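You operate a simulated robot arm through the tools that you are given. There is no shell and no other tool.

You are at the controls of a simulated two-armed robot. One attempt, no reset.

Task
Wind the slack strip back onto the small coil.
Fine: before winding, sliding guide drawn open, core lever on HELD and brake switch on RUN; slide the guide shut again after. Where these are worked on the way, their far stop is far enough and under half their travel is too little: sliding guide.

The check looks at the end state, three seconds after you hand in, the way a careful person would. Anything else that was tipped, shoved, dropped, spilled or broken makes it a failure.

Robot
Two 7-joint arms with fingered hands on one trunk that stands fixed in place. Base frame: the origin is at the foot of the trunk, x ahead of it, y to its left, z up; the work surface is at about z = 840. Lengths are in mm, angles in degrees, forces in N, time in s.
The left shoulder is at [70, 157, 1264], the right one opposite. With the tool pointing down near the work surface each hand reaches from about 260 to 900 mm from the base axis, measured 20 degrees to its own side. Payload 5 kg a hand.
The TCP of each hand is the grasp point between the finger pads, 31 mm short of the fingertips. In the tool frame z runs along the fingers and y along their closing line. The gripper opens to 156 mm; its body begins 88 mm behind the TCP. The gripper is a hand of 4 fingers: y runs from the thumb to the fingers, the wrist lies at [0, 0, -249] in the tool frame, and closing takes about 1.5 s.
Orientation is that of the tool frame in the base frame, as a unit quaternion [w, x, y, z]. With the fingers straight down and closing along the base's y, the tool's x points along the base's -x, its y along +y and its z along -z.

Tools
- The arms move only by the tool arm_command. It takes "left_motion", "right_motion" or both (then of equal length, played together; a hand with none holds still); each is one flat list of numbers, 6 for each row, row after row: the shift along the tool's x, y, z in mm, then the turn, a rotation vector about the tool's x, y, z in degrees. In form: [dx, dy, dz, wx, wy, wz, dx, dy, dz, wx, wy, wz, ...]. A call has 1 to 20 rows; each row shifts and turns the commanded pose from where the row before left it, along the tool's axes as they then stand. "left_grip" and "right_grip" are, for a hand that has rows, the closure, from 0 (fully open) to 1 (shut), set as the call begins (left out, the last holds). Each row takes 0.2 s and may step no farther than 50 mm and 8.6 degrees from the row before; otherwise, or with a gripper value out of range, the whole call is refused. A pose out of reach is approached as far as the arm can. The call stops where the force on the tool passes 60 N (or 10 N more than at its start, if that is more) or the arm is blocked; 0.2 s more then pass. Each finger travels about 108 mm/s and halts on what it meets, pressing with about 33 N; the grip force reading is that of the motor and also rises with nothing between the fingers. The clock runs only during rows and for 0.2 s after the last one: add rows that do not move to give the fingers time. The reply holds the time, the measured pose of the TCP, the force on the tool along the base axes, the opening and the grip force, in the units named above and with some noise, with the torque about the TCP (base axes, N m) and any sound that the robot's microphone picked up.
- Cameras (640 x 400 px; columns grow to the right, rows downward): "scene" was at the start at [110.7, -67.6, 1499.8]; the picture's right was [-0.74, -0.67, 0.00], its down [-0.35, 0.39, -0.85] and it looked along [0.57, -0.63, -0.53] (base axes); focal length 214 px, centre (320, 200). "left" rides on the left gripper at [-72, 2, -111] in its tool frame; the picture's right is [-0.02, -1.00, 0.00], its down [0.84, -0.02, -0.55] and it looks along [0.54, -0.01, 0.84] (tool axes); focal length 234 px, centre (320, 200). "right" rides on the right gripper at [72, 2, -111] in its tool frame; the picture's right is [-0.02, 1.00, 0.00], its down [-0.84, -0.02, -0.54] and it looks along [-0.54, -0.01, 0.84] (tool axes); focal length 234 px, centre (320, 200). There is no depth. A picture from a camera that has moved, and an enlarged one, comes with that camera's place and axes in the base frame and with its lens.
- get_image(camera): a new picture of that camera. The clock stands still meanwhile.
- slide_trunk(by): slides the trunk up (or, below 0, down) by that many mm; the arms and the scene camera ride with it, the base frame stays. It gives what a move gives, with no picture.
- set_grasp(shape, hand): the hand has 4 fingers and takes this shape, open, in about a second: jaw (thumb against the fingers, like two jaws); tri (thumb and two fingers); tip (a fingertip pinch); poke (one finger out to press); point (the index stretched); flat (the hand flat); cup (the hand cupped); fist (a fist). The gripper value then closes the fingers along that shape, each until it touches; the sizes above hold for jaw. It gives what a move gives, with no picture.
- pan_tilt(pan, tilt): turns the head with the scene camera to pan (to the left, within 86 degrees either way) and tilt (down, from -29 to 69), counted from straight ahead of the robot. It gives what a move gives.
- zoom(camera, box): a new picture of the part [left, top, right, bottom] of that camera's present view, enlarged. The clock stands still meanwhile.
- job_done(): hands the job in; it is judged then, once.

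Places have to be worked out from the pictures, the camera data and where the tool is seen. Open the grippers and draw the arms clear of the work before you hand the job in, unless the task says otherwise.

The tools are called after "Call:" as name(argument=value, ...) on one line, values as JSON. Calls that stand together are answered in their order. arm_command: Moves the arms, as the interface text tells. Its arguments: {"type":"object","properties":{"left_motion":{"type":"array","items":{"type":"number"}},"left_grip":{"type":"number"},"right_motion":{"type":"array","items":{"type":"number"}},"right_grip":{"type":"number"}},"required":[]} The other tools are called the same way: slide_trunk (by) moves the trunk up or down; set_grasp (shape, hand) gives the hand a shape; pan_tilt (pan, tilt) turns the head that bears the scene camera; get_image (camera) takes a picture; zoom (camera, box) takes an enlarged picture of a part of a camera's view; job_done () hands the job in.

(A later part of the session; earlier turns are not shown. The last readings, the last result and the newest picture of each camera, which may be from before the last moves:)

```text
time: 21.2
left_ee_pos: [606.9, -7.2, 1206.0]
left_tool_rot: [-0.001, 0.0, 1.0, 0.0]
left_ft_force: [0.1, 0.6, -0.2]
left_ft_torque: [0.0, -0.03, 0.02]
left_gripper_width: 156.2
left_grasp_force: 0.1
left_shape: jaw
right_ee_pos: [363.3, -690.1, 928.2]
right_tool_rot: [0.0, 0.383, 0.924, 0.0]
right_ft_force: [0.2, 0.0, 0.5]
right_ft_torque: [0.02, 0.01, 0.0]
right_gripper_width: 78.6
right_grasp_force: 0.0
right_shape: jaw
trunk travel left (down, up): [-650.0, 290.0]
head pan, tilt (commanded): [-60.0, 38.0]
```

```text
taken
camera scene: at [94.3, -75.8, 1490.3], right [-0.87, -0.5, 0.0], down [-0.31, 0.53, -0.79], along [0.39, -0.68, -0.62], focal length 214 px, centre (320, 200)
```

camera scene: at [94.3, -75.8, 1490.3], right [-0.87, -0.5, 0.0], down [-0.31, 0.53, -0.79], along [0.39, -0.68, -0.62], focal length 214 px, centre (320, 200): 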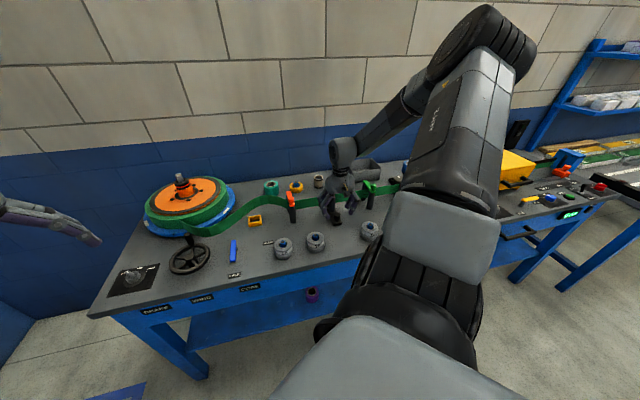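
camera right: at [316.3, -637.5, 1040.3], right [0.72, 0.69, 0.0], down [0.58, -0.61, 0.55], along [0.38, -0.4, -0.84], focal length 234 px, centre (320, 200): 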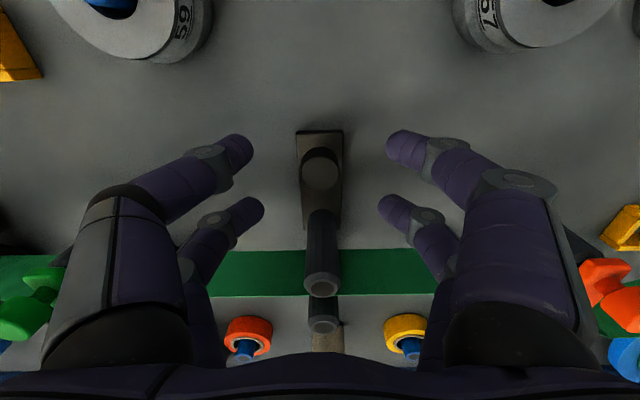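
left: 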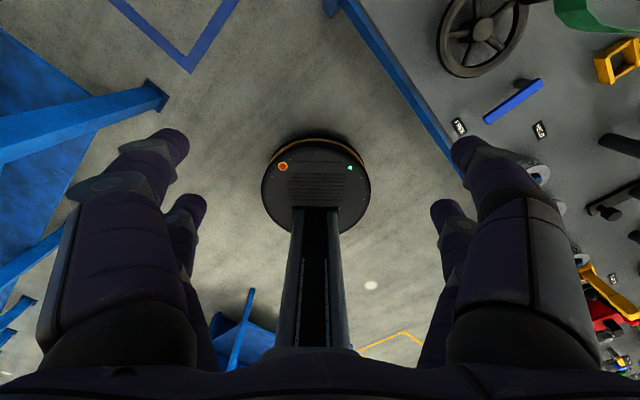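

The knob sits centred laterally but about 5 mm toward the near finger pair. I shift +4.5 in tool x, descend to z≈892 and close around the knob so all four fingers cage it.

Call:
arm_command(right_motion=[4.5, 0, 0, 0, 0, 0, 0, 0, 18, 0, 0, 0, 0, 0, 18, 0, 0, 0, 0, 0, 0, 0, 0, 0])

Call:
get_image(camera="right")

Call:
arm_command(right_motion=[0, 0, 0, 0, 0, 0, 0, 0, 0, 0, 0, 0, 0, 0, 0, 0, 0, 0, 0, 0, 0, 0, 0, 0, 0, 0, 0, 0, 0, 0], right_grip=1.0)

Call:
get_image(camera="right")

```text
time: 22.2
left_ee_pos: [606.1, -6.2, 1207.7]
left_tool_rot: [0.0, 0.0, 1.0, 0.0]
left_ft_force: [0.6, -0.5, -0.9]
left_ft_torque: [0.02, 0.01, 0.02]
left_gripper_width: 156.0
left_grasp_force: 0.0
left_shape: jaw
right_ee_pos: [361.7, -683.7, 895.7]
right_tool_rot: [0.0, 0.383, 0.924, -0.001]
right_ft_force: [-0.2, 0.7, 1.4]
right_ft_torque: [0.02, 0.02, -0.04]
right_gripper_width: 78.4
right_grasp_force: 0.1
right_shape: jaw
trunk travel left (down, up): [-650.0, 290.0]
head pan, tilt (commanded): [-60.0, 38.0]
```

```text
taken
camera right: at [313.4, -632.6, 1005.6], right [0.72, 0.69, 0.0], down [0.58, -0.61, 0.55], along [0.38, -0.39, -0.84], focal length 234 px, centre (320, 200)
```

right: 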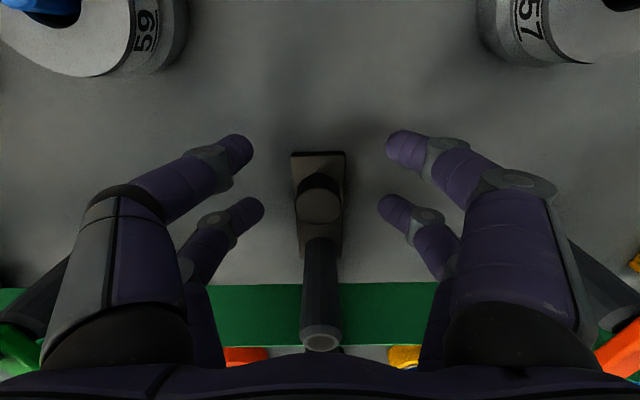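

```text
time: 23.4
left_ee_pos: [608.1, -6.8, 1206.6]
left_tool_rot: [0.0, 0.001, 1.0, 0.0]
left_ft_force: [1.1, 0.6, 0.6]
left_ft_torque: [-0.01, 0.0, -0.01]
left_gripper_width: 156.1
left_grasp_force: 0.0
left_shape: jaw
right_ee_pos: [361.7, -686.1, 892.6]
right_tool_rot: [-0.002, 0.383, 0.924, 0.0]
right_ft_force: [0.3, -0.4, -3.6]
right_ft_torque: [-0.02, -0.02, 0.0]
right_gripper_width: 0.0
right_grasp_force: 33.0
right_shape: jaw
trunk travel left (down, up): [-650.0, 290.0]
head pan, tilt (commanded): [-60.0, 38.0]
```

```text
taken
camera right: at [313.9, -633.4, 1004.8], right [0.72, 0.69, 0.0], down [0.58, -0.61, 0.54], along [0.38, -0.39, -0.84], focal length 234 px, centre (320, 200)
```

right: 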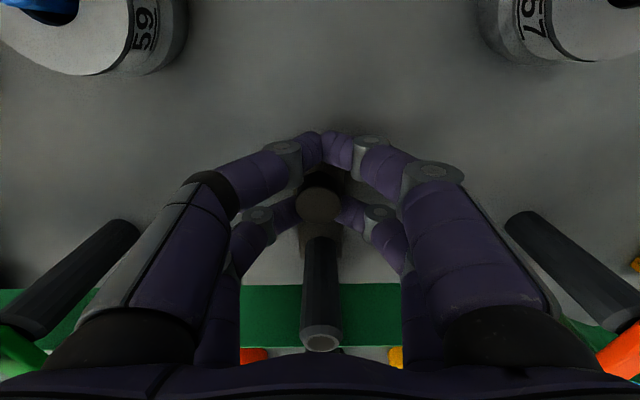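

The near pair has closed and the far pair lies against the knob's far side, caging it. I pull toward the robot (tool +x) gently.

Call:
arm_command(right_motion=[8, 0, 0, 0, 0, 0, 8, 0, 0, 0, 0, 0, 8, 0, 0, 0, 0, 0, 8, 0, 0, 0, 0, 0, 0, 0, 0, 0, 0, 0])

Call:
get_image(camera="right")

```text
time: 24.6
left_ee_pos: [611.5, -12.2, 1203.6]
left_tool_rot: [-0.002, -0.001, 1.0, 0.003]
left_ft_force: [0.5, 0.0, -0.1]
left_ft_torque: [-0.01, -0.03, 0.0]
left_gripper_width: 155.9
left_grasp_force: 0.0
left_shape: jaw
right_ee_pos: [349.1, -673.6, 893.3]
right_tool_rot: [0.007, 0.383, 0.924, -0.002]
right_ft_force: [33.5, -38.9, -10.5]
right_ft_torque: [-0.71, -0.51, 0.07]
right_gripper_width: 0.1
right_grasp_force: 32.8
right_shape: jaw
trunk travel left (down, up): [-650.0, 290.0]
head pan, tilt (commanded): [-60.0, 38.0]
```

```text
taken
camera right: at [300.3, -619.1, 1004.2], right [0.72, 0.69, 0.0], down [0.57, -0.6, 0.56], along [0.38, -0.4, -0.83], focal length 234 px, centre (320, 200)
```

right: 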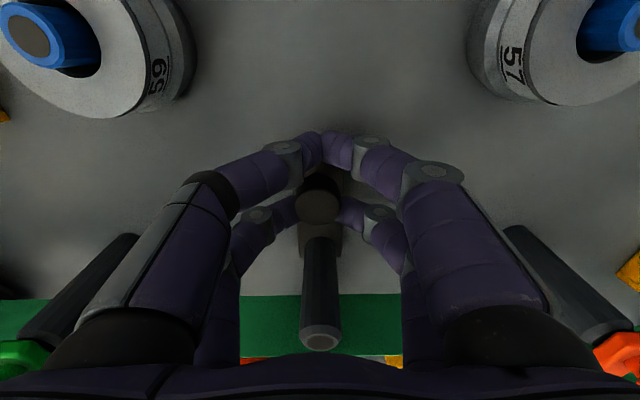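

About 18 mm of slide movement with ~50 N of resistance. I wait a moment to see whether it keeps creeping or has hit a stop.

Call:
arm_command(right_motion=[0, 0, 0, 0, 0, 0, 0, 0, 0, 0, 0, 0, 0, 0, 0, 0, 0, 0])

Call:
zoom(camera="right", box=[240, 120, 400, 360])

Call:
zoom(camera="scene", box=[270, 140, 400, 260])

```text
time: 25.4
left_ee_pos: [613.1, -12.7, 1203.2]
left_tool_rot: [-0.002, 0.0, 1.0, 0.002]
left_ft_force: [0.0, -0.8, -0.5]
left_ft_torque: [0.02, -0.01, -0.06]
left_gripper_width: 156.0
left_grasp_force: 0.1
left_shape: jaw
right_ee_pos: [349.0, -673.4, 894.8]
right_tool_rot: [0.006, 0.383, 0.924, -0.003]
right_ft_force: [39.3, -38.1, -3.4]
right_ft_torque: [-0.76, -0.74, 0.09]
right_gripper_width: 0.2
right_grasp_force: 33.5
right_shape: jaw
trunk travel left (down, up): [-650.0, 290.0]
head pan, tilt (commanded): [-60.0, 38.0]
```

```text
1.67 times, centred on (320, 240) of right
camera zoom: at [300.1, -619.1, 1003.9], right [0.73, 0.69, 0.0], down [0.57, -0.6, 0.56], along [0.38, -0.4, -0.83], focal length 390 px, centre (320, 133)
```

zoom: 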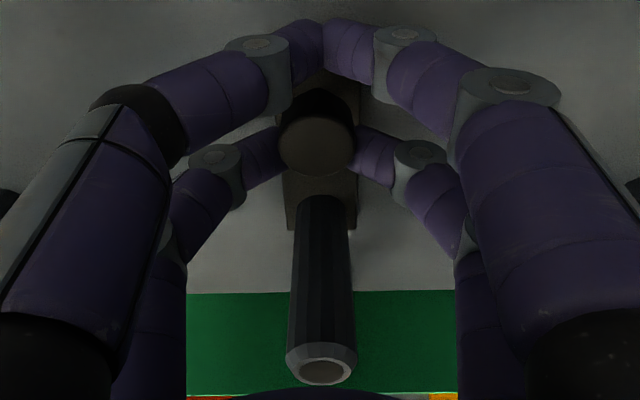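

```text
3.33 times, centred on (335, 200) of scene
camera zoom: at [100.5, -82.8, 1489.6], right [-0.87, -0.5, 0.0], down [-0.31, 0.54, -0.78], along [0.39, -0.68, -0.62], focal length 715 px, centre (270, 200)
```

zoom: 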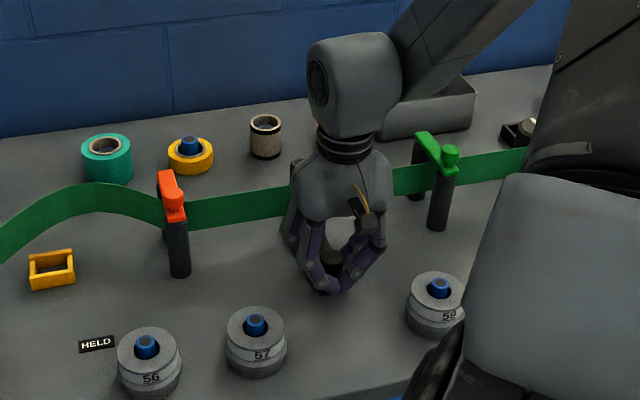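

It stays still under ~55 N; that could be a stop or plain friction. I command 4 mm more to tell which.

Call:
arm_command(right_motion=[2, 0, 0, 0, 0, 0, 2, 0, 0, 0, 0, 0, 0, 0, 0, 0, 0, 0])

Call:
get_image(camera="right")

```text
time: 26.2
left_ee_pos: [609.5, -11.9, 1204.3]
left_tool_rot: [-0.001, 0.001, 1.0, 0.002]
left_ft_force: [-1.0, 1.7, 0.0]
left_ft_torque: [0.01, -0.04, -0.01]
left_gripper_width: 155.7
left_grasp_force: 0.1
left_shape: jaw
right_ee_pos: [348.7, -674.0, 896.3]
right_tool_rot: [0.015, 0.384, 0.923, -0.004]
right_ft_force: [26.8, -20.8, -33.8]
right_ft_torque: [0.06, -0.16, 0.13]
right_gripper_width: 0.0
right_grasp_force: 32.9
right_shape: jaw
trunk travel left (down, up): [-650.0, 290.0]
head pan, tilt (commanded): [-60.0, 38.0]
stopped in row 3 (right hand): the force on the tool passed its limit at 65 N (the readings are from after the stop); the commanded pose is now the measured one
```

```text
taken
camera right: at [297.5, -618.9, 1004.8], right [0.73, 0.69, 0.0], down [0.56, -0.6, 0.57], along [0.39, -0.41, -0.82], focal length 234 px, centre (320, 200)
```

right: 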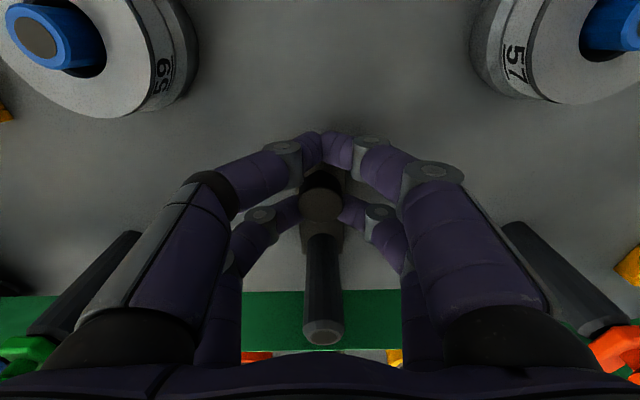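

It went 18 mm and then blocked hard at 65 N. I relax the hand and look at where the guide stands from above.

Call:
arm_command(right_motion=[0, 0, 0, 0, 0, 0, 0, 0, 0, 0, 0, 0, 0, 0, 0, 0, 0, 0, 0, 0, 0, 0, 0, 0], right_grip=0.5)

Call:
arm_command(right_motion=[0, 0, -40, 0, 0, 0, 0, 0, -40, 0, 0, 0, 0, 0, -40, 0, 0, 0, 0, 0, -35, 0, 0, 0, 0, 0, 0, 0, 0, 0])

Call:
zoom(camera="right", box=[260, 90, 380, 240])

Call:
zoom(camera="scene", box=[270, 140, 400, 260])

```text
time: 27.2
left_ee_pos: [606.3, -5.5, 1206.5]
left_tool_rot: [0.0, -0.001, 1.0, -0.001]
left_ft_force: [-0.6, -0.7, 0.1]
left_ft_torque: [-0.02, 0.0, 0.01]
left_gripper_width: 155.5
left_grasp_force: 0.0
left_shape: jaw
right_ee_pos: [343.5, -666.4, 900.4]
right_tool_rot: [0.013, 0.383, 0.924, -0.005]
right_ft_force: [-1.0, 0.4, 0.2]
right_ft_torque: [-0.02, -0.01, 0.01]
right_gripper_width: 77.2
right_grasp_force: 0.0
right_shape: jaw
trunk travel left (down, up): [-650.0, 290.0]
head pan, tilt (commanded): [-60.0, 38.0]
```

```text
time: 28.4
left_ee_pos: [606.8, -8.9, 1206.1]
left_tool_rot: [0.0, 0.0, 1.0, 0.0]
left_ft_force: [0.2, -0.1, -0.1]
left_ft_torque: [0.01, 0.01, 0.03]
left_gripper_width: 156.0
left_grasp_force: 0.0
left_shape: jaw
right_ee_pos: [340.3, -663.6, 1055.2]
right_tool_rot: [0.012, 0.384, 0.923, -0.005]
right_ft_force: [1.3, 0.2, -1.0]
right_ft_torque: [0.03, 0.01, -0.01]
right_gripper_width: 77.3
right_grasp_force: 0.1
right_shape: jaw
trunk travel left (down, up): [-650.0, 290.0]
head pan, tilt (commanded): [-60.0, 38.0]
```

```text
2.67 times, centred on (320, 165) of right
camera zoom: at [290.4, -609.4, 1164.1], right [0.73, 0.69, 0.0], down [0.57, -0.6, 0.57], along [0.39, -0.41, -0.82], focal length 624 px, centre (320, 293)
```

zoom: 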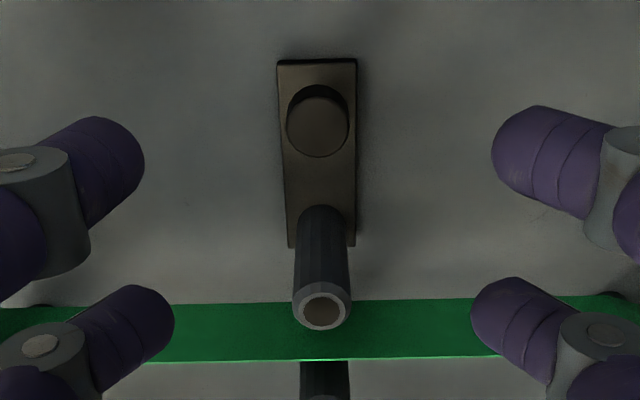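

```text
3.33 times, centred on (335, 200) of scene
camera zoom: at [94.2, -76.7, 1490.3], right [-0.87, -0.5, 0.0], down [-0.31, 0.53, -0.79], along [0.39, -0.68, -0.62], focal length 715 px, centre (270, 200)
```

zoom: 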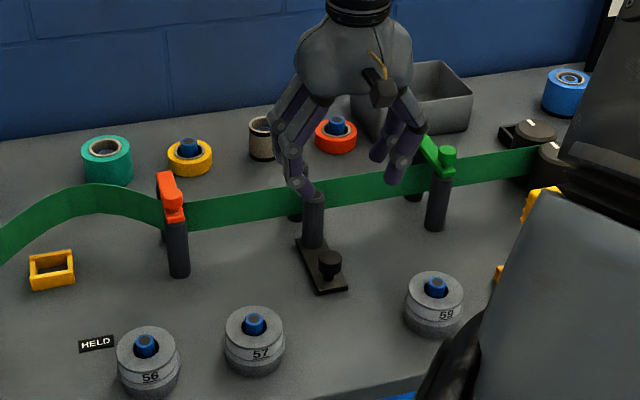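

The slide now sits 18 mm out (knob at about v=730). To be sure that this is the far stop and not a jam, I re-grip squarely and pull again in small steps.

Call:
arm_command(right_motion=[-20.2, 0.8, 0, 0, 1.5, 0, 0, 0, 41, 0, 0, 0, 0, 0, 41, 0, 0, 0, 0, 0, 41, 0, 0, 0, 0, 0, 40, 0, 0, 0, 0, 0, 0, 0, 0, 0])

Call:
get_image(camera="right")

```text
time: 29.8
left_ee_pos: [606.1, -5.8, 1206.1]
left_tool_rot: [-0.001, 0.0, 1.0, 0.0]
left_ft_force: [0.7, 0.1, 1.2]
left_ft_torque: [-0.03, -0.06, -0.01]
left_gripper_width: 155.8
left_grasp_force: 0.1
left_shape: jaw
right_ee_pos: [355.9, -679.1, 893.8]
right_tool_rot: [0.001, 0.383, 0.924, -0.001]
right_ft_force: [-1.2, 0.3, -0.2]
right_ft_torque: [-0.02, -0.01, -0.01]
right_gripper_width: 77.7
right_grasp_force: 0.1
right_shape: jaw
trunk travel left (down, up): [-650.0, 290.0]
head pan, tilt (commanded): [-60.0, 38.0]
```

```text
taken
camera right: at [308.8, -625.6, 1004.9], right [0.73, 0.69, 0.0], down [0.58, -0.61, 0.55], along [0.38, -0.4, -0.84], focal length 234 px, centre (320, 200)
```

right: 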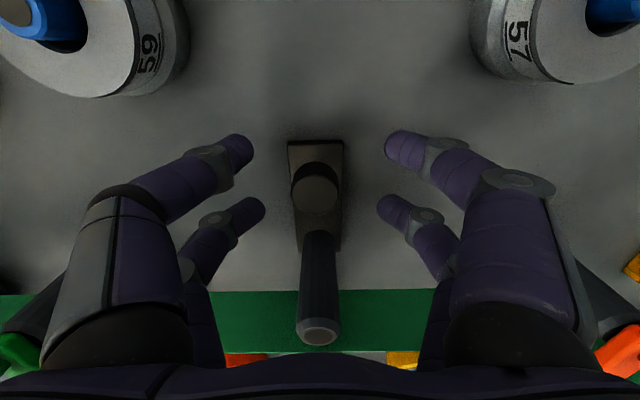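

Knob is inside the finger box. I close and pull again in 3 mm steps.

Call:
arm_command(right_motion=[2, 0, 0, 0, 0, 0, 0, 0, 0, 0, 0, 0, 0, 0, 0, 0, 0, 0, 0, 0, 0, 0, 0, 0, 0, 0, 0, 0, 0, 0], right_grip=1.0)

Call:
arm_command(right_motion=[3, 0, 0, 0, 0, 0, 3, 0, 0, 0, 0, 0, 3, 0, 0, 0, 0, 0, 0, 0, 0, 0, 0, 0])

Call:
arm_command(right_motion=[3, 0, 0, 0, 0, 0, 3, 0, 0, 0, 0, 0, 0, 0, 0, 0, 0, 0])

```text
time: 31.0
left_ee_pos: [608.3, -8.3, 1206.1]
left_tool_rot: [0.0, 0.0, 1.0, 0.001]
left_ft_force: [1.2, 0.4, -0.2]
left_ft_torque: [-0.01, -0.01, -0.01]
left_gripper_width: 156.0
left_grasp_force: 0.0
left_shape: jaw
right_ee_pos: [358.2, -679.8, 892.5]
right_tool_rot: [0.002, 0.383, 0.924, 0.0]
right_ft_force: [12.1, -12.1, 1.1]
right_ft_torque: [-0.24, -0.21, 0.04]
right_gripper_width: 0.0
right_grasp_force: 33.3
right_shape: jaw
trunk travel left (down, up): [-650.0, 290.0]
head pan, tilt (commanded): [-60.0, 38.0]
```

```text
time: 32.0
left_ee_pos: [611.4, -10.8, 1203.7]
left_tool_rot: [-0.002, 0.0, 1.0, 0.002]
left_ft_force: [0.1, -0.4, -0.8]
left_ft_torque: [-0.02, 0.01, 0.01]
left_gripper_width: 155.7
left_grasp_force: 0.1
left_shape: jaw
right_ee_pos: [356.6, -679.7, 891.4]
right_tool_rot: [0.006, 0.385, 0.923, -0.004]
right_ft_force: [37.7, -31.0, 2.4]
right_ft_torque: [-0.63, -0.73, 0.17]
right_gripper_width: 0.0
right_grasp_force: 33.0
right_shape: jaw
trunk travel left (down, up): [-650.0, 290.0]
head pan, tilt (commanded): [-60.0, 38.0]
```

```text
time: 32.6
left_ee_pos: [607.7, -9.5, 1206.0]
left_tool_rot: [-0.001, 0.001, 1.0, 0.001]
left_ft_force: [-0.3, -0.1, -0.5]
left_ft_torque: [-0.04, -0.03, 0.02]
left_gripper_width: 155.9
left_grasp_force: 0.0
left_shape: jaw
right_ee_pos: [355.2, -680.4, 896.2]
right_tool_rot: [0.017, 0.384, 0.923, -0.007]
right_ft_force: [23.0, -19.6, -20.6]
right_ft_torque: [-0.16, -0.21, 0.04]
right_gripper_width: 0.0
right_grasp_force: 32.5
right_shape: jaw
trunk travel left (down, up): [-650.0, 290.0]
head pan, tilt (commanded): [-60.0, 38.0]
stopped in row 3 (right hand): the force on the tool passed its limit at 61 N (the readings are from after the stop); the commanded pose is now the measured one
```

Blocked again at the same slide position with ~60 N, so this reads as the hard stop. I release, lift and measure the guide again.

Call:
arm_command(right_motion=[0, 0, 0, 0, 0, 0, 0, 0, 0, 0, 0, 0, 0, 0, 0, 0, 0, 0, 0, 0, 0, 0, 0, 0], right_grip=0.5)

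Call:
arm_command(right_motion=[0, 0, -40, 0, 1.5, 0, 0, 0, -40, 0, 0, 0, 0, 0, -40, 0, 0, 0, 0, 0, -40, 0, 0, 0, 0, 0, -20, 0, 0, 0, 0, 0, 0, 0, 0, 0], right_grip=0)

Call:
zoom(camera="right", box=[260, 90, 380, 240])

Call:
zoom(camera="scene", box=[310, 170, 370, 240])

```text
time: 33.6
left_ee_pos: [606.9, -5.4, 1206.9]
left_tool_rot: [0.0, 0.0, 1.0, 0.0]
left_ft_force: [-0.1, -0.8, 0.4]
left_ft_torque: [-0.03, -0.02, -0.01]
left_gripper_width: 156.1
left_grasp_force: 0.0
left_shape: jaw
right_ee_pos: [352.4, -674.6, 897.9]
right_tool_rot: [0.012, 0.385, 0.923, -0.006]
right_ft_force: [0.2, 0.1, 0.1]
right_ft_torque: [-0.02, 0.0, 0.01]
right_gripper_width: 77.5
right_grasp_force: 0.1
right_shape: jaw
trunk travel left (down, up): [-650.0, 290.0]
head pan, tilt (commanded): [-60.0, 38.0]
```

```text
time: 35.0
left_ee_pos: [607.6, -7.1, 1205.3]
left_tool_rot: [-0.001, -0.001, 1.0, 0.0]
left_ft_force: [0.6, 1.3, -0.2]
left_ft_torque: [-0.01, 0.01, 0.0]
left_gripper_width: 155.9
left_grasp_force: 0.0
left_shape: jaw
right_ee_pos: [350.1, -673.1, 1078.5]
right_tool_rot: [0.0, 0.385, 0.923, 0.0]
right_ft_force: [-0.1, -0.3, -0.3]
right_ft_torque: [0.0, 0.03, -0.01]
right_gripper_width: 155.9
right_grasp_force: 0.0
right_shape: jaw
trunk travel left (down, up): [-650.0, 290.0]
head pan, tilt (commanded): [-60.0, 38.0]
```

```text
2.67 times, centred on (320, 165) of right
camera zoom: at [302.8, -620.2, 1188.5], right [0.73, 0.69, 0.0], down [0.58, -0.61, 0.55], along [0.37, -0.4, -0.84], focal length 624 px, centre (320, 293)
```

zoom: 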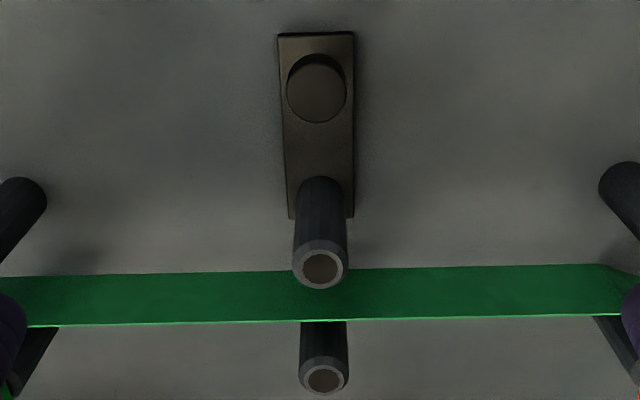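

```text
5.71 times, centred on (340, 205) of scene
camera zoom: at [95.0, -76.7, 1490.2], right [-0.87, -0.5, 0.0], down [-0.31, 0.53, -0.79], along [0.39, -0.68, -0.62], focal length 1226 px, centre (206, 171)
```

zoom: 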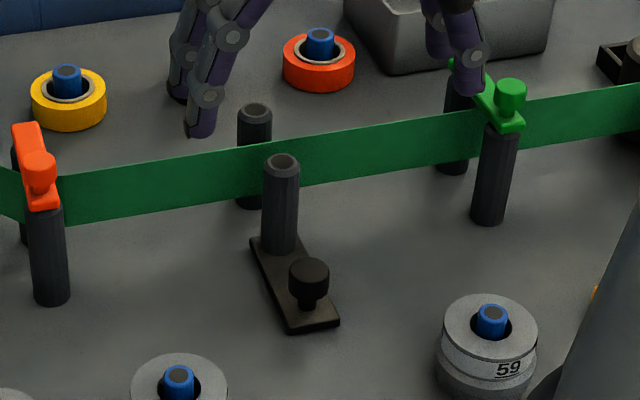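

The posts are now about 68 mm apart (53 before), and the slide sits on its stop. Next is the core lever: I set 'point' and move at height to a spot left of the lever's free end.

Call:
set_grasp(hand="right", shape="point")

Call:
arm_command(right_motion=[5.5, 45, 0, 0, 0, 0, 5.5, 45, 0, 0, 0, 0, 5.5, 45, 0, 0, 0, 0, 5.5, 45, 0, 0, 0, 0, 5.5, 45, 0, 0, 0, 0, 5.5, 45, 0, 0, 0, 0, 5.5, 45, 0, 0, 0, 0, 5.5, 45, 0, 0, 0, 0, 5.5, 45, 0, 0, 0, 0, 5.5, 45, 0, 0, 0, 0, 0, 0, 0, 0, 0, 0])

Call:
get_image(camera="right")

Call:
get_image(camera="left")

Call:
get_image(camera="scene")

```text
time: 36.0
left_ee_pos: [606.7, -6.0, 1206.9]
left_tool_rot: [0.0, 0.0, 1.0, 0.0]
left_ft_force: [0.2, 0.0, 0.5]
left_ft_torque: [-0.01, 0.03, 0.01]
left_gripper_width: 155.9
left_grasp_force: 0.0
left_shape: jaw
right_ee_pos: [349.2, -672.1, 1076.6]
right_tool_rot: [0.0, 0.384, 0.923, -0.001]
right_ft_force: [-0.2, -0.5, -0.2]
right_ft_torque: [0.0, 0.01, 0.01]
right_gripper_width: 0.0
right_grasp_force: 0.1
right_shape: point
trunk travel left (down, up): [-650.0, 290.0]
head pan, tilt (commanded): [-60.0, 38.0]
```

```text
time: 38.4
left_ee_pos: [605.5, -7.6, 1207.4]
left_tool_rot: [0.0, 0.0, 1.0, 0.0]
left_ft_force: [0.1, -0.3, -0.1]
left_ft_torque: [0.02, -0.01, 0.02]
left_gripper_width: 155.9
left_grasp_force: 0.1
left_shape: jaw
right_ee_pos: [630.0, -317.0, 1078.0]
right_tool_rot: [0.0, 0.384, 0.923, -0.001]
right_ft_force: [-0.2, 0.1, 0.4]
right_ft_torque: [-0.01, -0.08, -0.02]
right_gripper_width: 0.1
right_grasp_force: 0.0
right_shape: point
trunk travel left (down, up): [-650.0, 290.0]
head pan, tilt (commanded): [-60.0, 38.0]
```

```text
taken
camera right: at [582.1, -263.4, 1188.3], right [0.73, 0.69, 0.0], down [0.58, -0.61, 0.55], along [0.38, -0.4, -0.84], focal length 234 px, centre (320, 200)
```

right: 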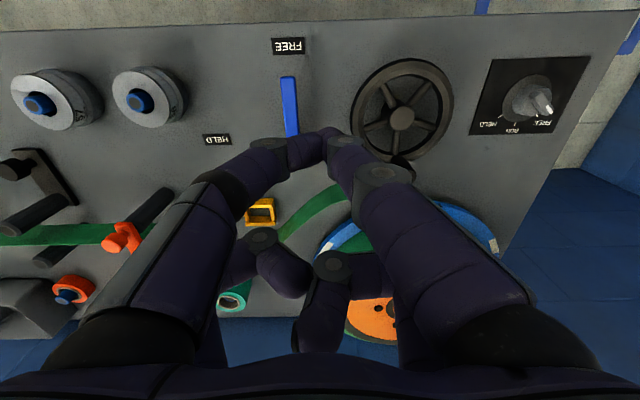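

```text
taken
camera left: at [678.3, -5.8, 1317.5], right [0.02, -1.0, 0.0], down [-0.84, -0.02, 0.54], along [-0.54, -0.01, -0.84], focal length 234 px, centre (320, 200)
```

left: 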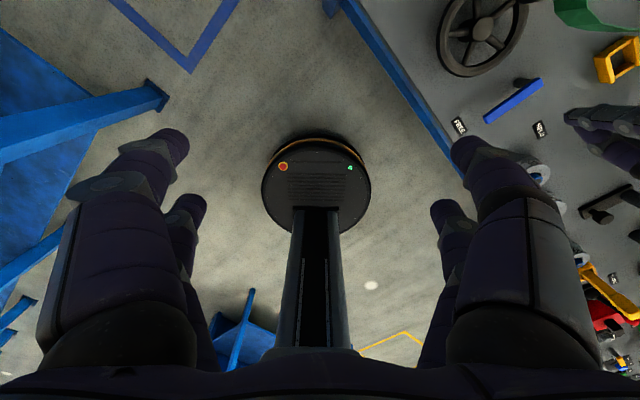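

```text
taken
camera scene: at [92.8, -77.2, 1490.4], right [-0.87, -0.5, 0.0], down [-0.31, 0.53, -0.79], along [0.39, -0.68, -0.62], focal length 214 px, centre (320, 200)
```

scene: 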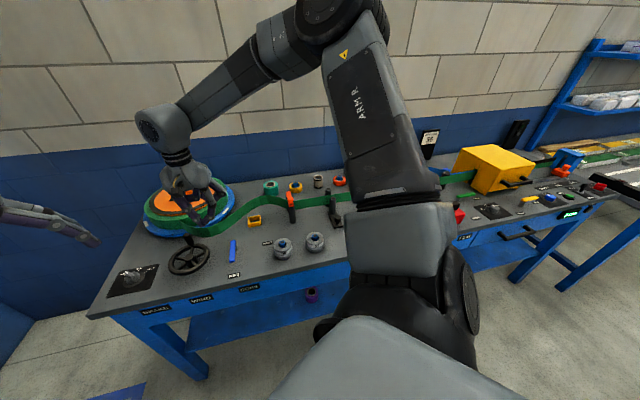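

The lever tip reads at (577,-311), matching earlier. I shift 8 mm further left of it and lower the pointed fingertips to about z=863 beside the lever.

Call:
arm_command(right_motion=[0, 8, 0, 0, 0, 0, 0, 0, 46, 0, 0, 0, 0, 0, 46, 0, 0, 0, 0, 0, 46, 0, 0, 0, 0, 0, 30, 0, 0, 0, 0, 0, 16, 0, 0, 0, 0, 0, 0, 0, 0, 0])

Call:
get_image(camera="right")

Call:
zoom(camera="left", box=[400, 0, 640, 220])

Call:
zoom(camera="scene", box=[130, 180, 290, 310])

```text
time: 40.0
left_ee_pos: [608.0, -6.6, 1207.2]
left_tool_rot: [0.0, 0.0, 1.0, 0.0]
left_ft_force: [-0.2, 0.1, 1.2]
left_ft_torque: [0.05, 0.02, 0.01]
left_gripper_width: 155.7
left_grasp_force: 0.0
left_shape: jaw
right_ee_pos: [637.0, -309.9, 891.4]
right_tool_rot: [0.0, 0.384, 0.923, -0.001]
right_ft_force: [0.0, 0.7, -0.3]
right_ft_torque: [-0.01, -0.04, -0.01]
right_gripper_width: 0.0
right_grasp_force: 0.1
right_shape: point
trunk travel left (down, up): [-650.0, 290.0]
head pan, tilt (commanded): [-60.0, 38.0]
```

```text
taken
camera right: at [588.9, -257.2, 1002.2], right [0.73, 0.69, 0.0], down [0.58, -0.61, 0.55], along [0.38, -0.4, -0.84], focal length 234 px, centre (320, 200)
```

right: 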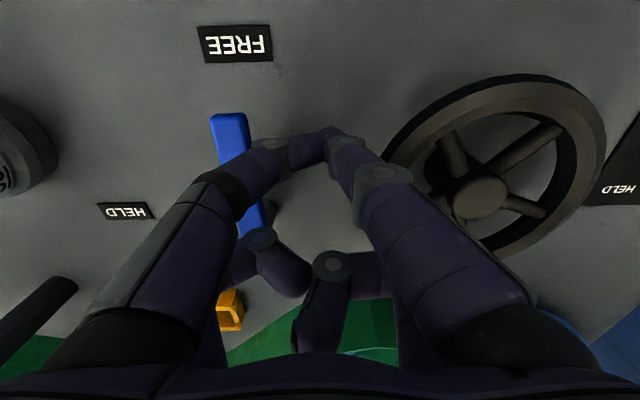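

```text
1.82 times, centred on (520, 110) of left
camera zoom: at [679.4, -4.8, 1316.9], right [0.02, -1.0, 0.0], down [-0.84, -0.02, 0.54], along [-0.54, -0.01, -0.84], focal length 426 px, centre (-44, 364)
```

zoom: 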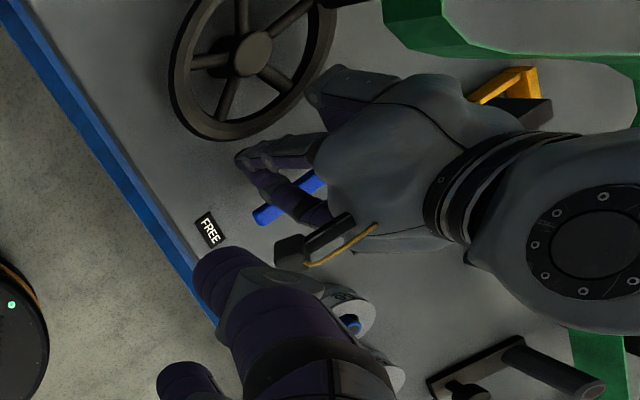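

```text
3.08 times, centred on (210, 245) of scene
camera zoom: at [94.0, -76.2, 1490.3], right [-0.87, -0.5, 0.0], down [-0.31, 0.53, -0.79], along [0.39, -0.68, -0.62], focal length 660 px, centre (658, 62)
```

zoom: 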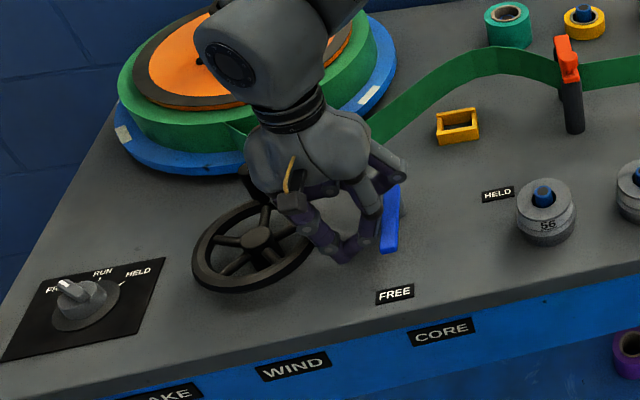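

The fingertips are down just left of the lever, with no contact forces. I push it along its arc toward HELD, first to about 45°.

Call:
arm_command(right_motion=[-0.7, -7.2, 0, 0, 0, 0, -0.7, -7.3, 0, 0, 0, 0, 3, -7, 0, 0, 0, 0, 2.9, -6.9, 0, 0, 0, 0, 1, -8.2, 0, 0, 0, 0, 1, -8.3, 0, 0, 0, 0, -1.7, -8.8, 0, 0, 0, 0, -1.7, -8.8, 0, 0, 0, 0, 0, 0, 0, 0, 0, 0])

Call:
get_image(camera="right")

Call:
zoom(camera="scene", box=[130, 180, 290, 310])

```text
time: 42.0
left_ee_pos: [606.9, -7.4, 1207.8]
left_tool_rot: [0.0, -0.001, 1.0, 0.0]
left_ft_force: [-1.0, 0.1, -0.2]
left_ft_torque: [-0.01, -0.01, 0.0]
left_gripper_width: 156.1
left_grasp_force: 0.1
left_shape: jaw
right_ee_pos: [591.1, -353.7, 892.6]
right_tool_rot: [0.0, 0.384, 0.923, -0.002]
right_ft_force: [-0.1, -0.1, 0.0]
right_ft_torque: [0.02, 0.01, -0.02]
right_gripper_width: 0.1
right_grasp_force: 0.0
right_shape: point
trunk travel left (down, up): [-650.0, 290.0]
head pan, tilt (commanded): [-60.0, 38.0]
```

```text
taken
camera right: at [543.3, -301.3, 1003.4], right [0.73, 0.69, 0.0], down [0.58, -0.61, 0.55], along [0.37, -0.4, -0.84], focal length 234 px, centre (320, 200)
```

right: 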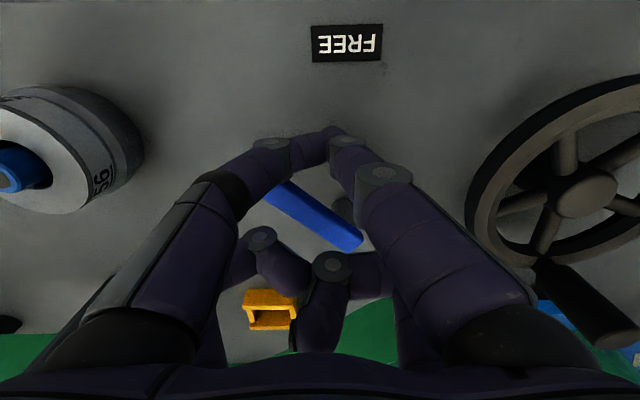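

```text
3.08 times, centred on (210, 245) of scene
camera zoom: at [94.4, -76.2, 1490.3], right [-0.87, -0.5, 0.0], down [-0.31, 0.53, -0.79], along [0.39, -0.68, -0.62], focal length 660 px, centre (658, 62)
```

zoom: 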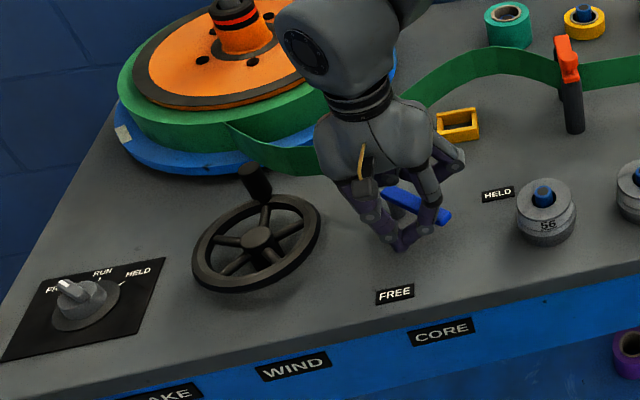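

The lever follows nicely (now more than halfway). I continue along the arc to HELD.

Call:
arm_command(right_motion=[-4.6, -8.3, 0, 0, 0, 0, -4.7, -8.4, 0, 0, 0, 0, -7.3, -6.7, 0, 0, 0, 0, -7.4, -6.8, 0, 0, 0, 0, -6.5, -3, 0, 0, 0, 0, -6.5, -3, 0, 0, 0, 0, 0, 0, 0, 0, 0, 0])

Call:
get_image(camera="right")

Call:
zoom(camera="scene", box=[130, 180, 290, 310])

```text
time: 43.5
left_ee_pos: [607.9, -6.8, 1206.9]
left_tool_rot: [0.0, 0.0, 1.0, 0.0]
left_ft_force: [-0.7, 0.6, 0.1]
left_ft_torque: [-0.02, 0.0, -0.02]
left_gripper_width: 156.0
left_grasp_force: 0.0
left_shape: jaw
right_ee_pos: [590.9, -406.8, 893.4]
right_tool_rot: [0.001, 0.385, 0.923, 0.0]
right_ft_force: [0.5, -0.1, -1.2]
right_ft_torque: [0.01, 0.0, -0.03]
right_gripper_width: 0.0
right_grasp_force: 0.0
right_shape: point
trunk travel left (down, up): [-650.0, 290.0]
head pan, tilt (commanded): [-60.0, 38.0]
```

```text
taken
camera right: at [542.7, -353.2, 1004.2], right [0.73, 0.69, 0.0], down [0.58, -0.61, 0.55], along [0.37, -0.4, -0.84], focal length 234 px, centre (320, 200)
```

right: 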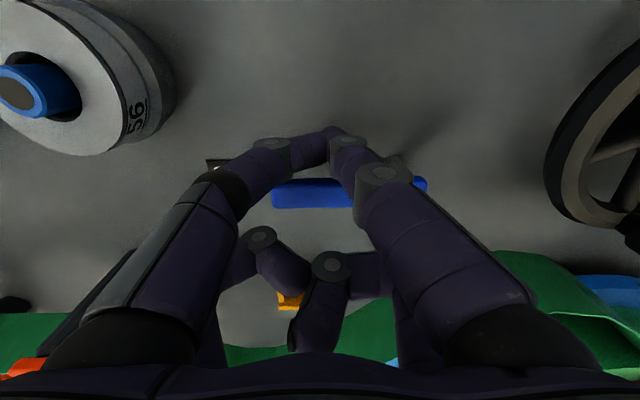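

```text
3.08 times, centred on (210, 245) of scene
camera zoom: at [94.1, -76.3, 1490.3], right [-0.87, -0.5, 0.0], down [-0.31, 0.53, -0.79], along [0.39, -0.68, -0.62], focal length 660 px, centre (658, 62)
```

zoom: 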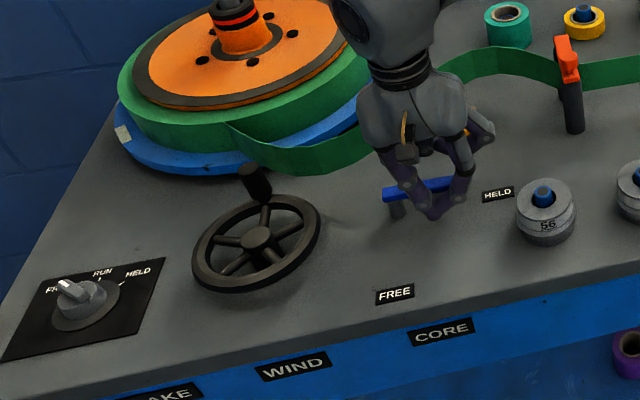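

The lever now points almost exactly along the bench toward HELD. I nudge a few more millimetres to feel for the stop.

Call:
arm_command(right_motion=[-2, 0, 0, 0, 0, 0, -2, 0, 0, 0, 0, 0, 0, 0, 0, 0, 0, 0])

Call:
zoom(camera="right", box=[180, 100, 480, 300])

```text
time: 44.4
left_ee_pos: [608.2, -7.0, 1205.8]
left_tool_rot: [0.0, 0.0, 1.0, 0.0]
left_ft_force: [1.0, 0.0, 0.1]
left_ft_torque: [0.03, 0.02, -0.01]
left_gripper_width: 156.0
left_grasp_force: 0.0
left_shape: jaw
right_ee_pos: [594.2, -409.4, 893.8]
right_tool_rot: [0.001, 0.384, 0.923, -0.001]
right_ft_force: [0.9, 0.6, 0.5]
right_ft_torque: [0.0, 0.02, -0.02]
right_gripper_width: 0.0
right_grasp_force: 0.1
right_shape: point
trunk travel left (down, up): [-650.0, 290.0]
head pan, tilt (commanded): [-60.0, 38.0]
```

```text
2.00 times, centred on (330, 200) of right
camera zoom: at [546.0, -356.4, 1004.7], right [0.73, 0.69, 0.0], down [0.58, -0.61, 0.55], along [0.37, -0.4, -0.84], focal length 468 px, centre (300, 200)
```

zoom: 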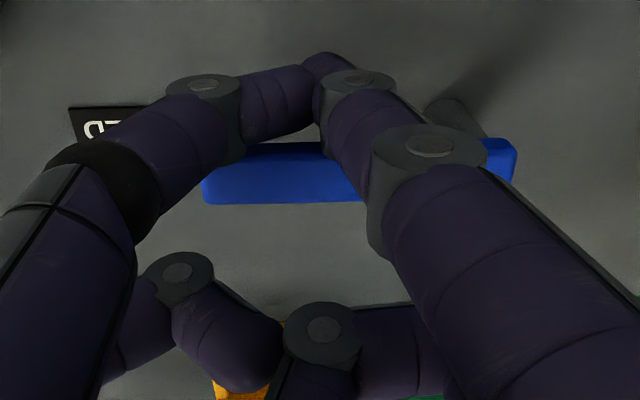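

The lever is parallel to the HELD label's edges, about 90° turned. I back off slightly, lift away and check the lever from above.

Call:
arm_command(right_motion=[8, 0, 0, 0, 0, 0, 0, 0, -45, 0, 0, 0, 0, 0, -45, 0, 0, 0, 0, 0, -45, 0, 0, 0, 0, 0, -45, 0, 0, 0, 0, 0, 0, 0, 0, 0])

Call:
zoom(camera="right", box=[150, 0, 470, 200])

Call:
zoom(camera="scene", box=[210, 220, 290, 290])

Call:
zoom(camera="left", box=[400, 0, 640, 220])

```text
time: 45.8
left_ee_pos: [608.9, -5.6, 1206.1]
left_tool_rot: [-0.001, 0.0, 1.0, 0.0]
left_ft_force: [0.7, -1.0, -0.4]
left_ft_torque: [0.02, 0.03, 0.05]
left_gripper_width: 156.1
left_grasp_force: 0.1
left_shape: jaw
right_ee_pos: [587.1, -398.0, 1069.2]
right_tool_rot: [0.0, 0.384, 0.923, -0.001]
right_ft_force: [0.6, -0.2, 0.0]
right_ft_torque: [0.01, -0.02, 0.01]
right_gripper_width: 0.1
right_grasp_force: 0.0
right_shape: point
trunk travel left (down, up): [-650.0, 290.0]
head pan, tilt (commanded): [-60.0, 38.0]
```

```text
2.00 times, centred on (310, 100) of right
camera zoom: at [540.0, -345.4, 1179.6], right [0.73, 0.69, 0.0], down [0.58, -0.61, 0.55], along [0.37, -0.4, -0.84], focal length 468 px, centre (340, 400)
```

zoom: 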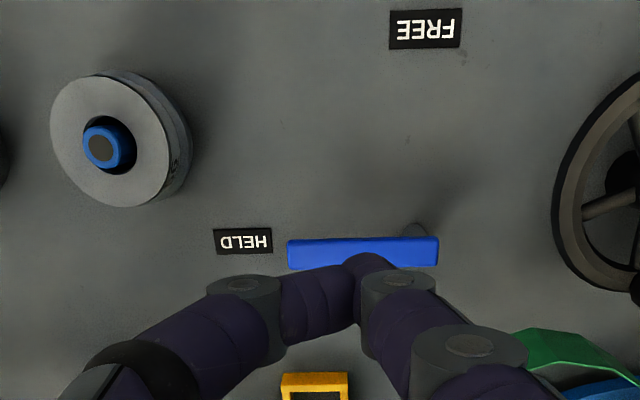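

```text
5.71 times, centred on (250, 255) of scene
camera zoom: at [95.1, -76.7, 1490.2], right [-0.87, -0.5, 0.0], down [-0.31, 0.53, -0.79], along [0.39, -0.68, -0.62], focal length 1226 px, centre (720, -114)
```

zoom: 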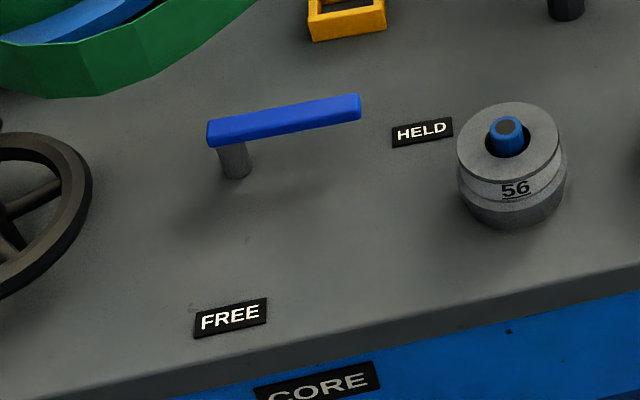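

```text
1.82 times, centred on (520, 110) of left
camera zoom: at [680.4, -5.3, 1316.3], right [0.02, -1.0, 0.0], down [-0.84, -0.02, 0.55], along [-0.55, -0.01, -0.84], focal length 426 px, centre (-44, 364)
```

zoom: 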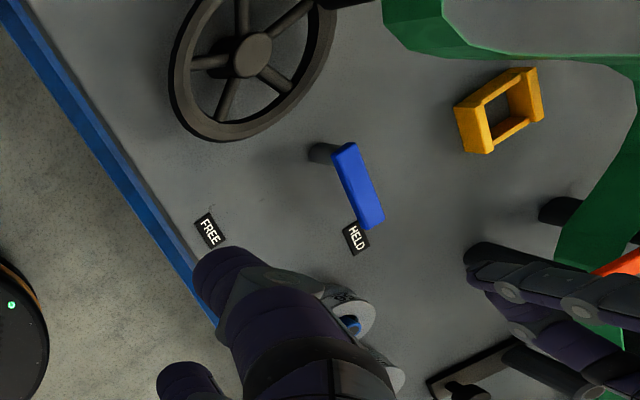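

From two cameras the lever lies along the bench within about 1° of HELD. To be sure it is seated against its stop, I go back down and give it a gentle last nudge.

Call:
arm_command(right_motion=[0, 0, 45, 0, 0, 0, 0, 0, 45, 0, 0, 0, 0, 0, 45, 0, 0, 0, 0, 0, 42, 0, 0, 0, -4, 0, 0, 0, 0, 0, -4, 0, 0, 0, 0, 0, -2, 0, 0, 0, 0, 0, -2, 0, 0, 0, 0, 0, 0, 0, 0, 0, 0, 0])

```text
time: 47.8
left_ee_pos: [606.7, -5.4, 1206.3]
left_tool_rot: [0.0, 0.0, 1.0, 0.0]
left_ft_force: [0.0, -0.8, 0.4]
left_ft_torque: [0.07, -0.02, -0.03]
left_gripper_width: 156.0
left_grasp_force: 0.1
left_shape: jaw
right_ee_pos: [597.2, -412.4, 894.9]
right_tool_rot: [0.0, 0.385, 0.923, -0.001]
right_ft_force: [-0.9, 0.4, 0.7]
right_ft_torque: [0.02, 0.02, -0.01]
right_gripper_width: 0.3
right_grasp_force: 0.0
right_shape: point
trunk travel left (down, up): [-650.0, 290.0]
head pan, tilt (commanded): [-60.0, 38.0]
```

No resistance yet; I look at the contact.

Call:
zoom(camera="right", box=[180, 100, 480, 300])

Call:
zoom(camera="scene", box=[210, 220, 290, 290])

```text
2.00 times, centred on (330, 200) of right
camera zoom: at [549.2, -359.5, 1006.0], right [0.73, 0.69, 0.0], down [0.58, -0.61, 0.55], along [0.37, -0.4, -0.84], focal length 468 px, centre (300, 200)
```

zoom: 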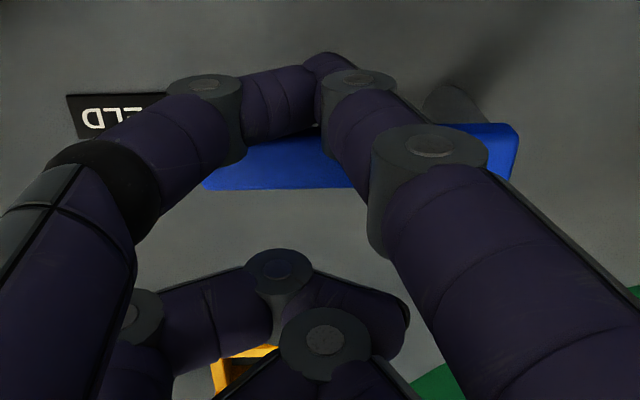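

```text
5.71 times, centred on (250, 255) of scene
camera zoom: at [94.2, -76.3, 1490.3], right [-0.87, -0.5, 0.0], down [-0.31, 0.53, -0.79], along [0.39, -0.68, -0.62], focal length 1226 px, centre (720, -114)
```

zoom: 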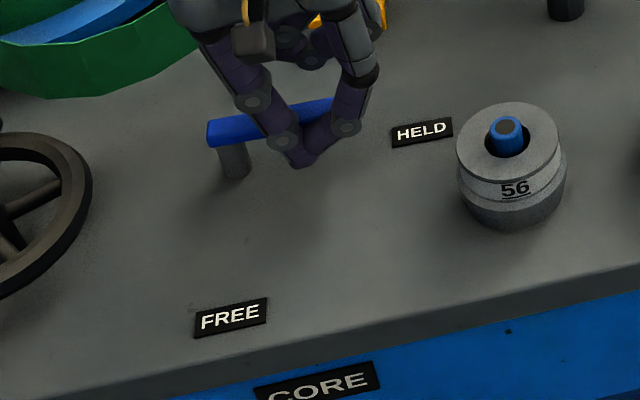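

A small gap seems left between fingertip and lever. I push on in 2 mm steps, watching force.

Call:
arm_command(right_motion=[-2, 0, 0, 0, 0, 0, -2, 0, 0, 0, 0, 0, 0, 0, 0, 0, 0, 0])

Call:
zoom(camera="scene", box=[210, 220, 290, 290])

Call:
zoom(camera="right", box=[180, 100, 480, 300])

```text
time: 48.5
left_ee_pos: [606.3, -4.9, 1207.5]
left_tool_rot: [0.001, 0.0, 1.0, 0.0]
left_ft_force: [-0.1, 0.0, 0.1]
left_ft_torque: [0.0, -0.01, -0.02]
left_gripper_width: 155.7
left_grasp_force: 0.1
left_shape: jaw
right_ee_pos: [598.7, -413.8, 895.6]
right_tool_rot: [-0.001, 0.384, 0.923, -0.002]
right_ft_force: [-9.0, 7.4, -1.8]
right_ft_torque: [0.06, 0.17, 0.11]
right_gripper_width: 0.0
right_grasp_force: 0.0
right_shape: point
trunk travel left (down, up): [-650.0, 290.0]
head pan, tilt (commanded): [-60.0, 38.0]
```

```text
5.71 times, centred on (250, 255) of scene
camera zoom: at [93.1, -75.3, 1490.4], right [-0.87, -0.5, 0.0], down [-0.31, 0.53, -0.79], along [0.39, -0.68, -0.62], focal length 1226 px, centre (720, -114)
```

zoom: 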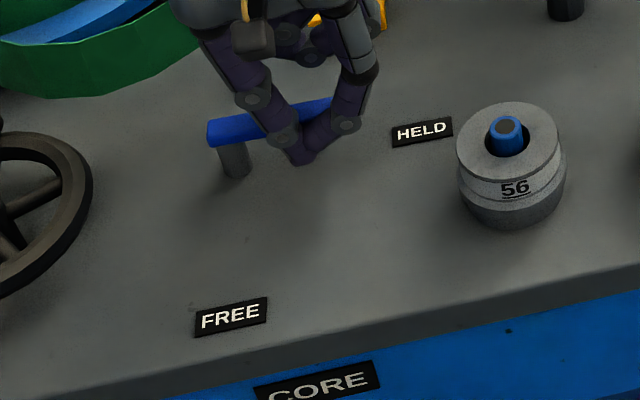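

```text
2.00 times, centred on (330, 200) of right
camera zoom: at [550.5, -360.6, 1006.7], right [0.73, 0.69, 0.0], down [0.58, -0.61, 0.54], along [0.37, -0.4, -0.84], focal length 468 px, centre (300, 200)
```

zoom: 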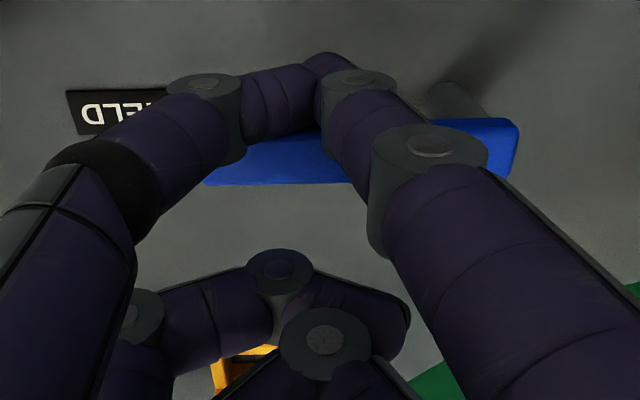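

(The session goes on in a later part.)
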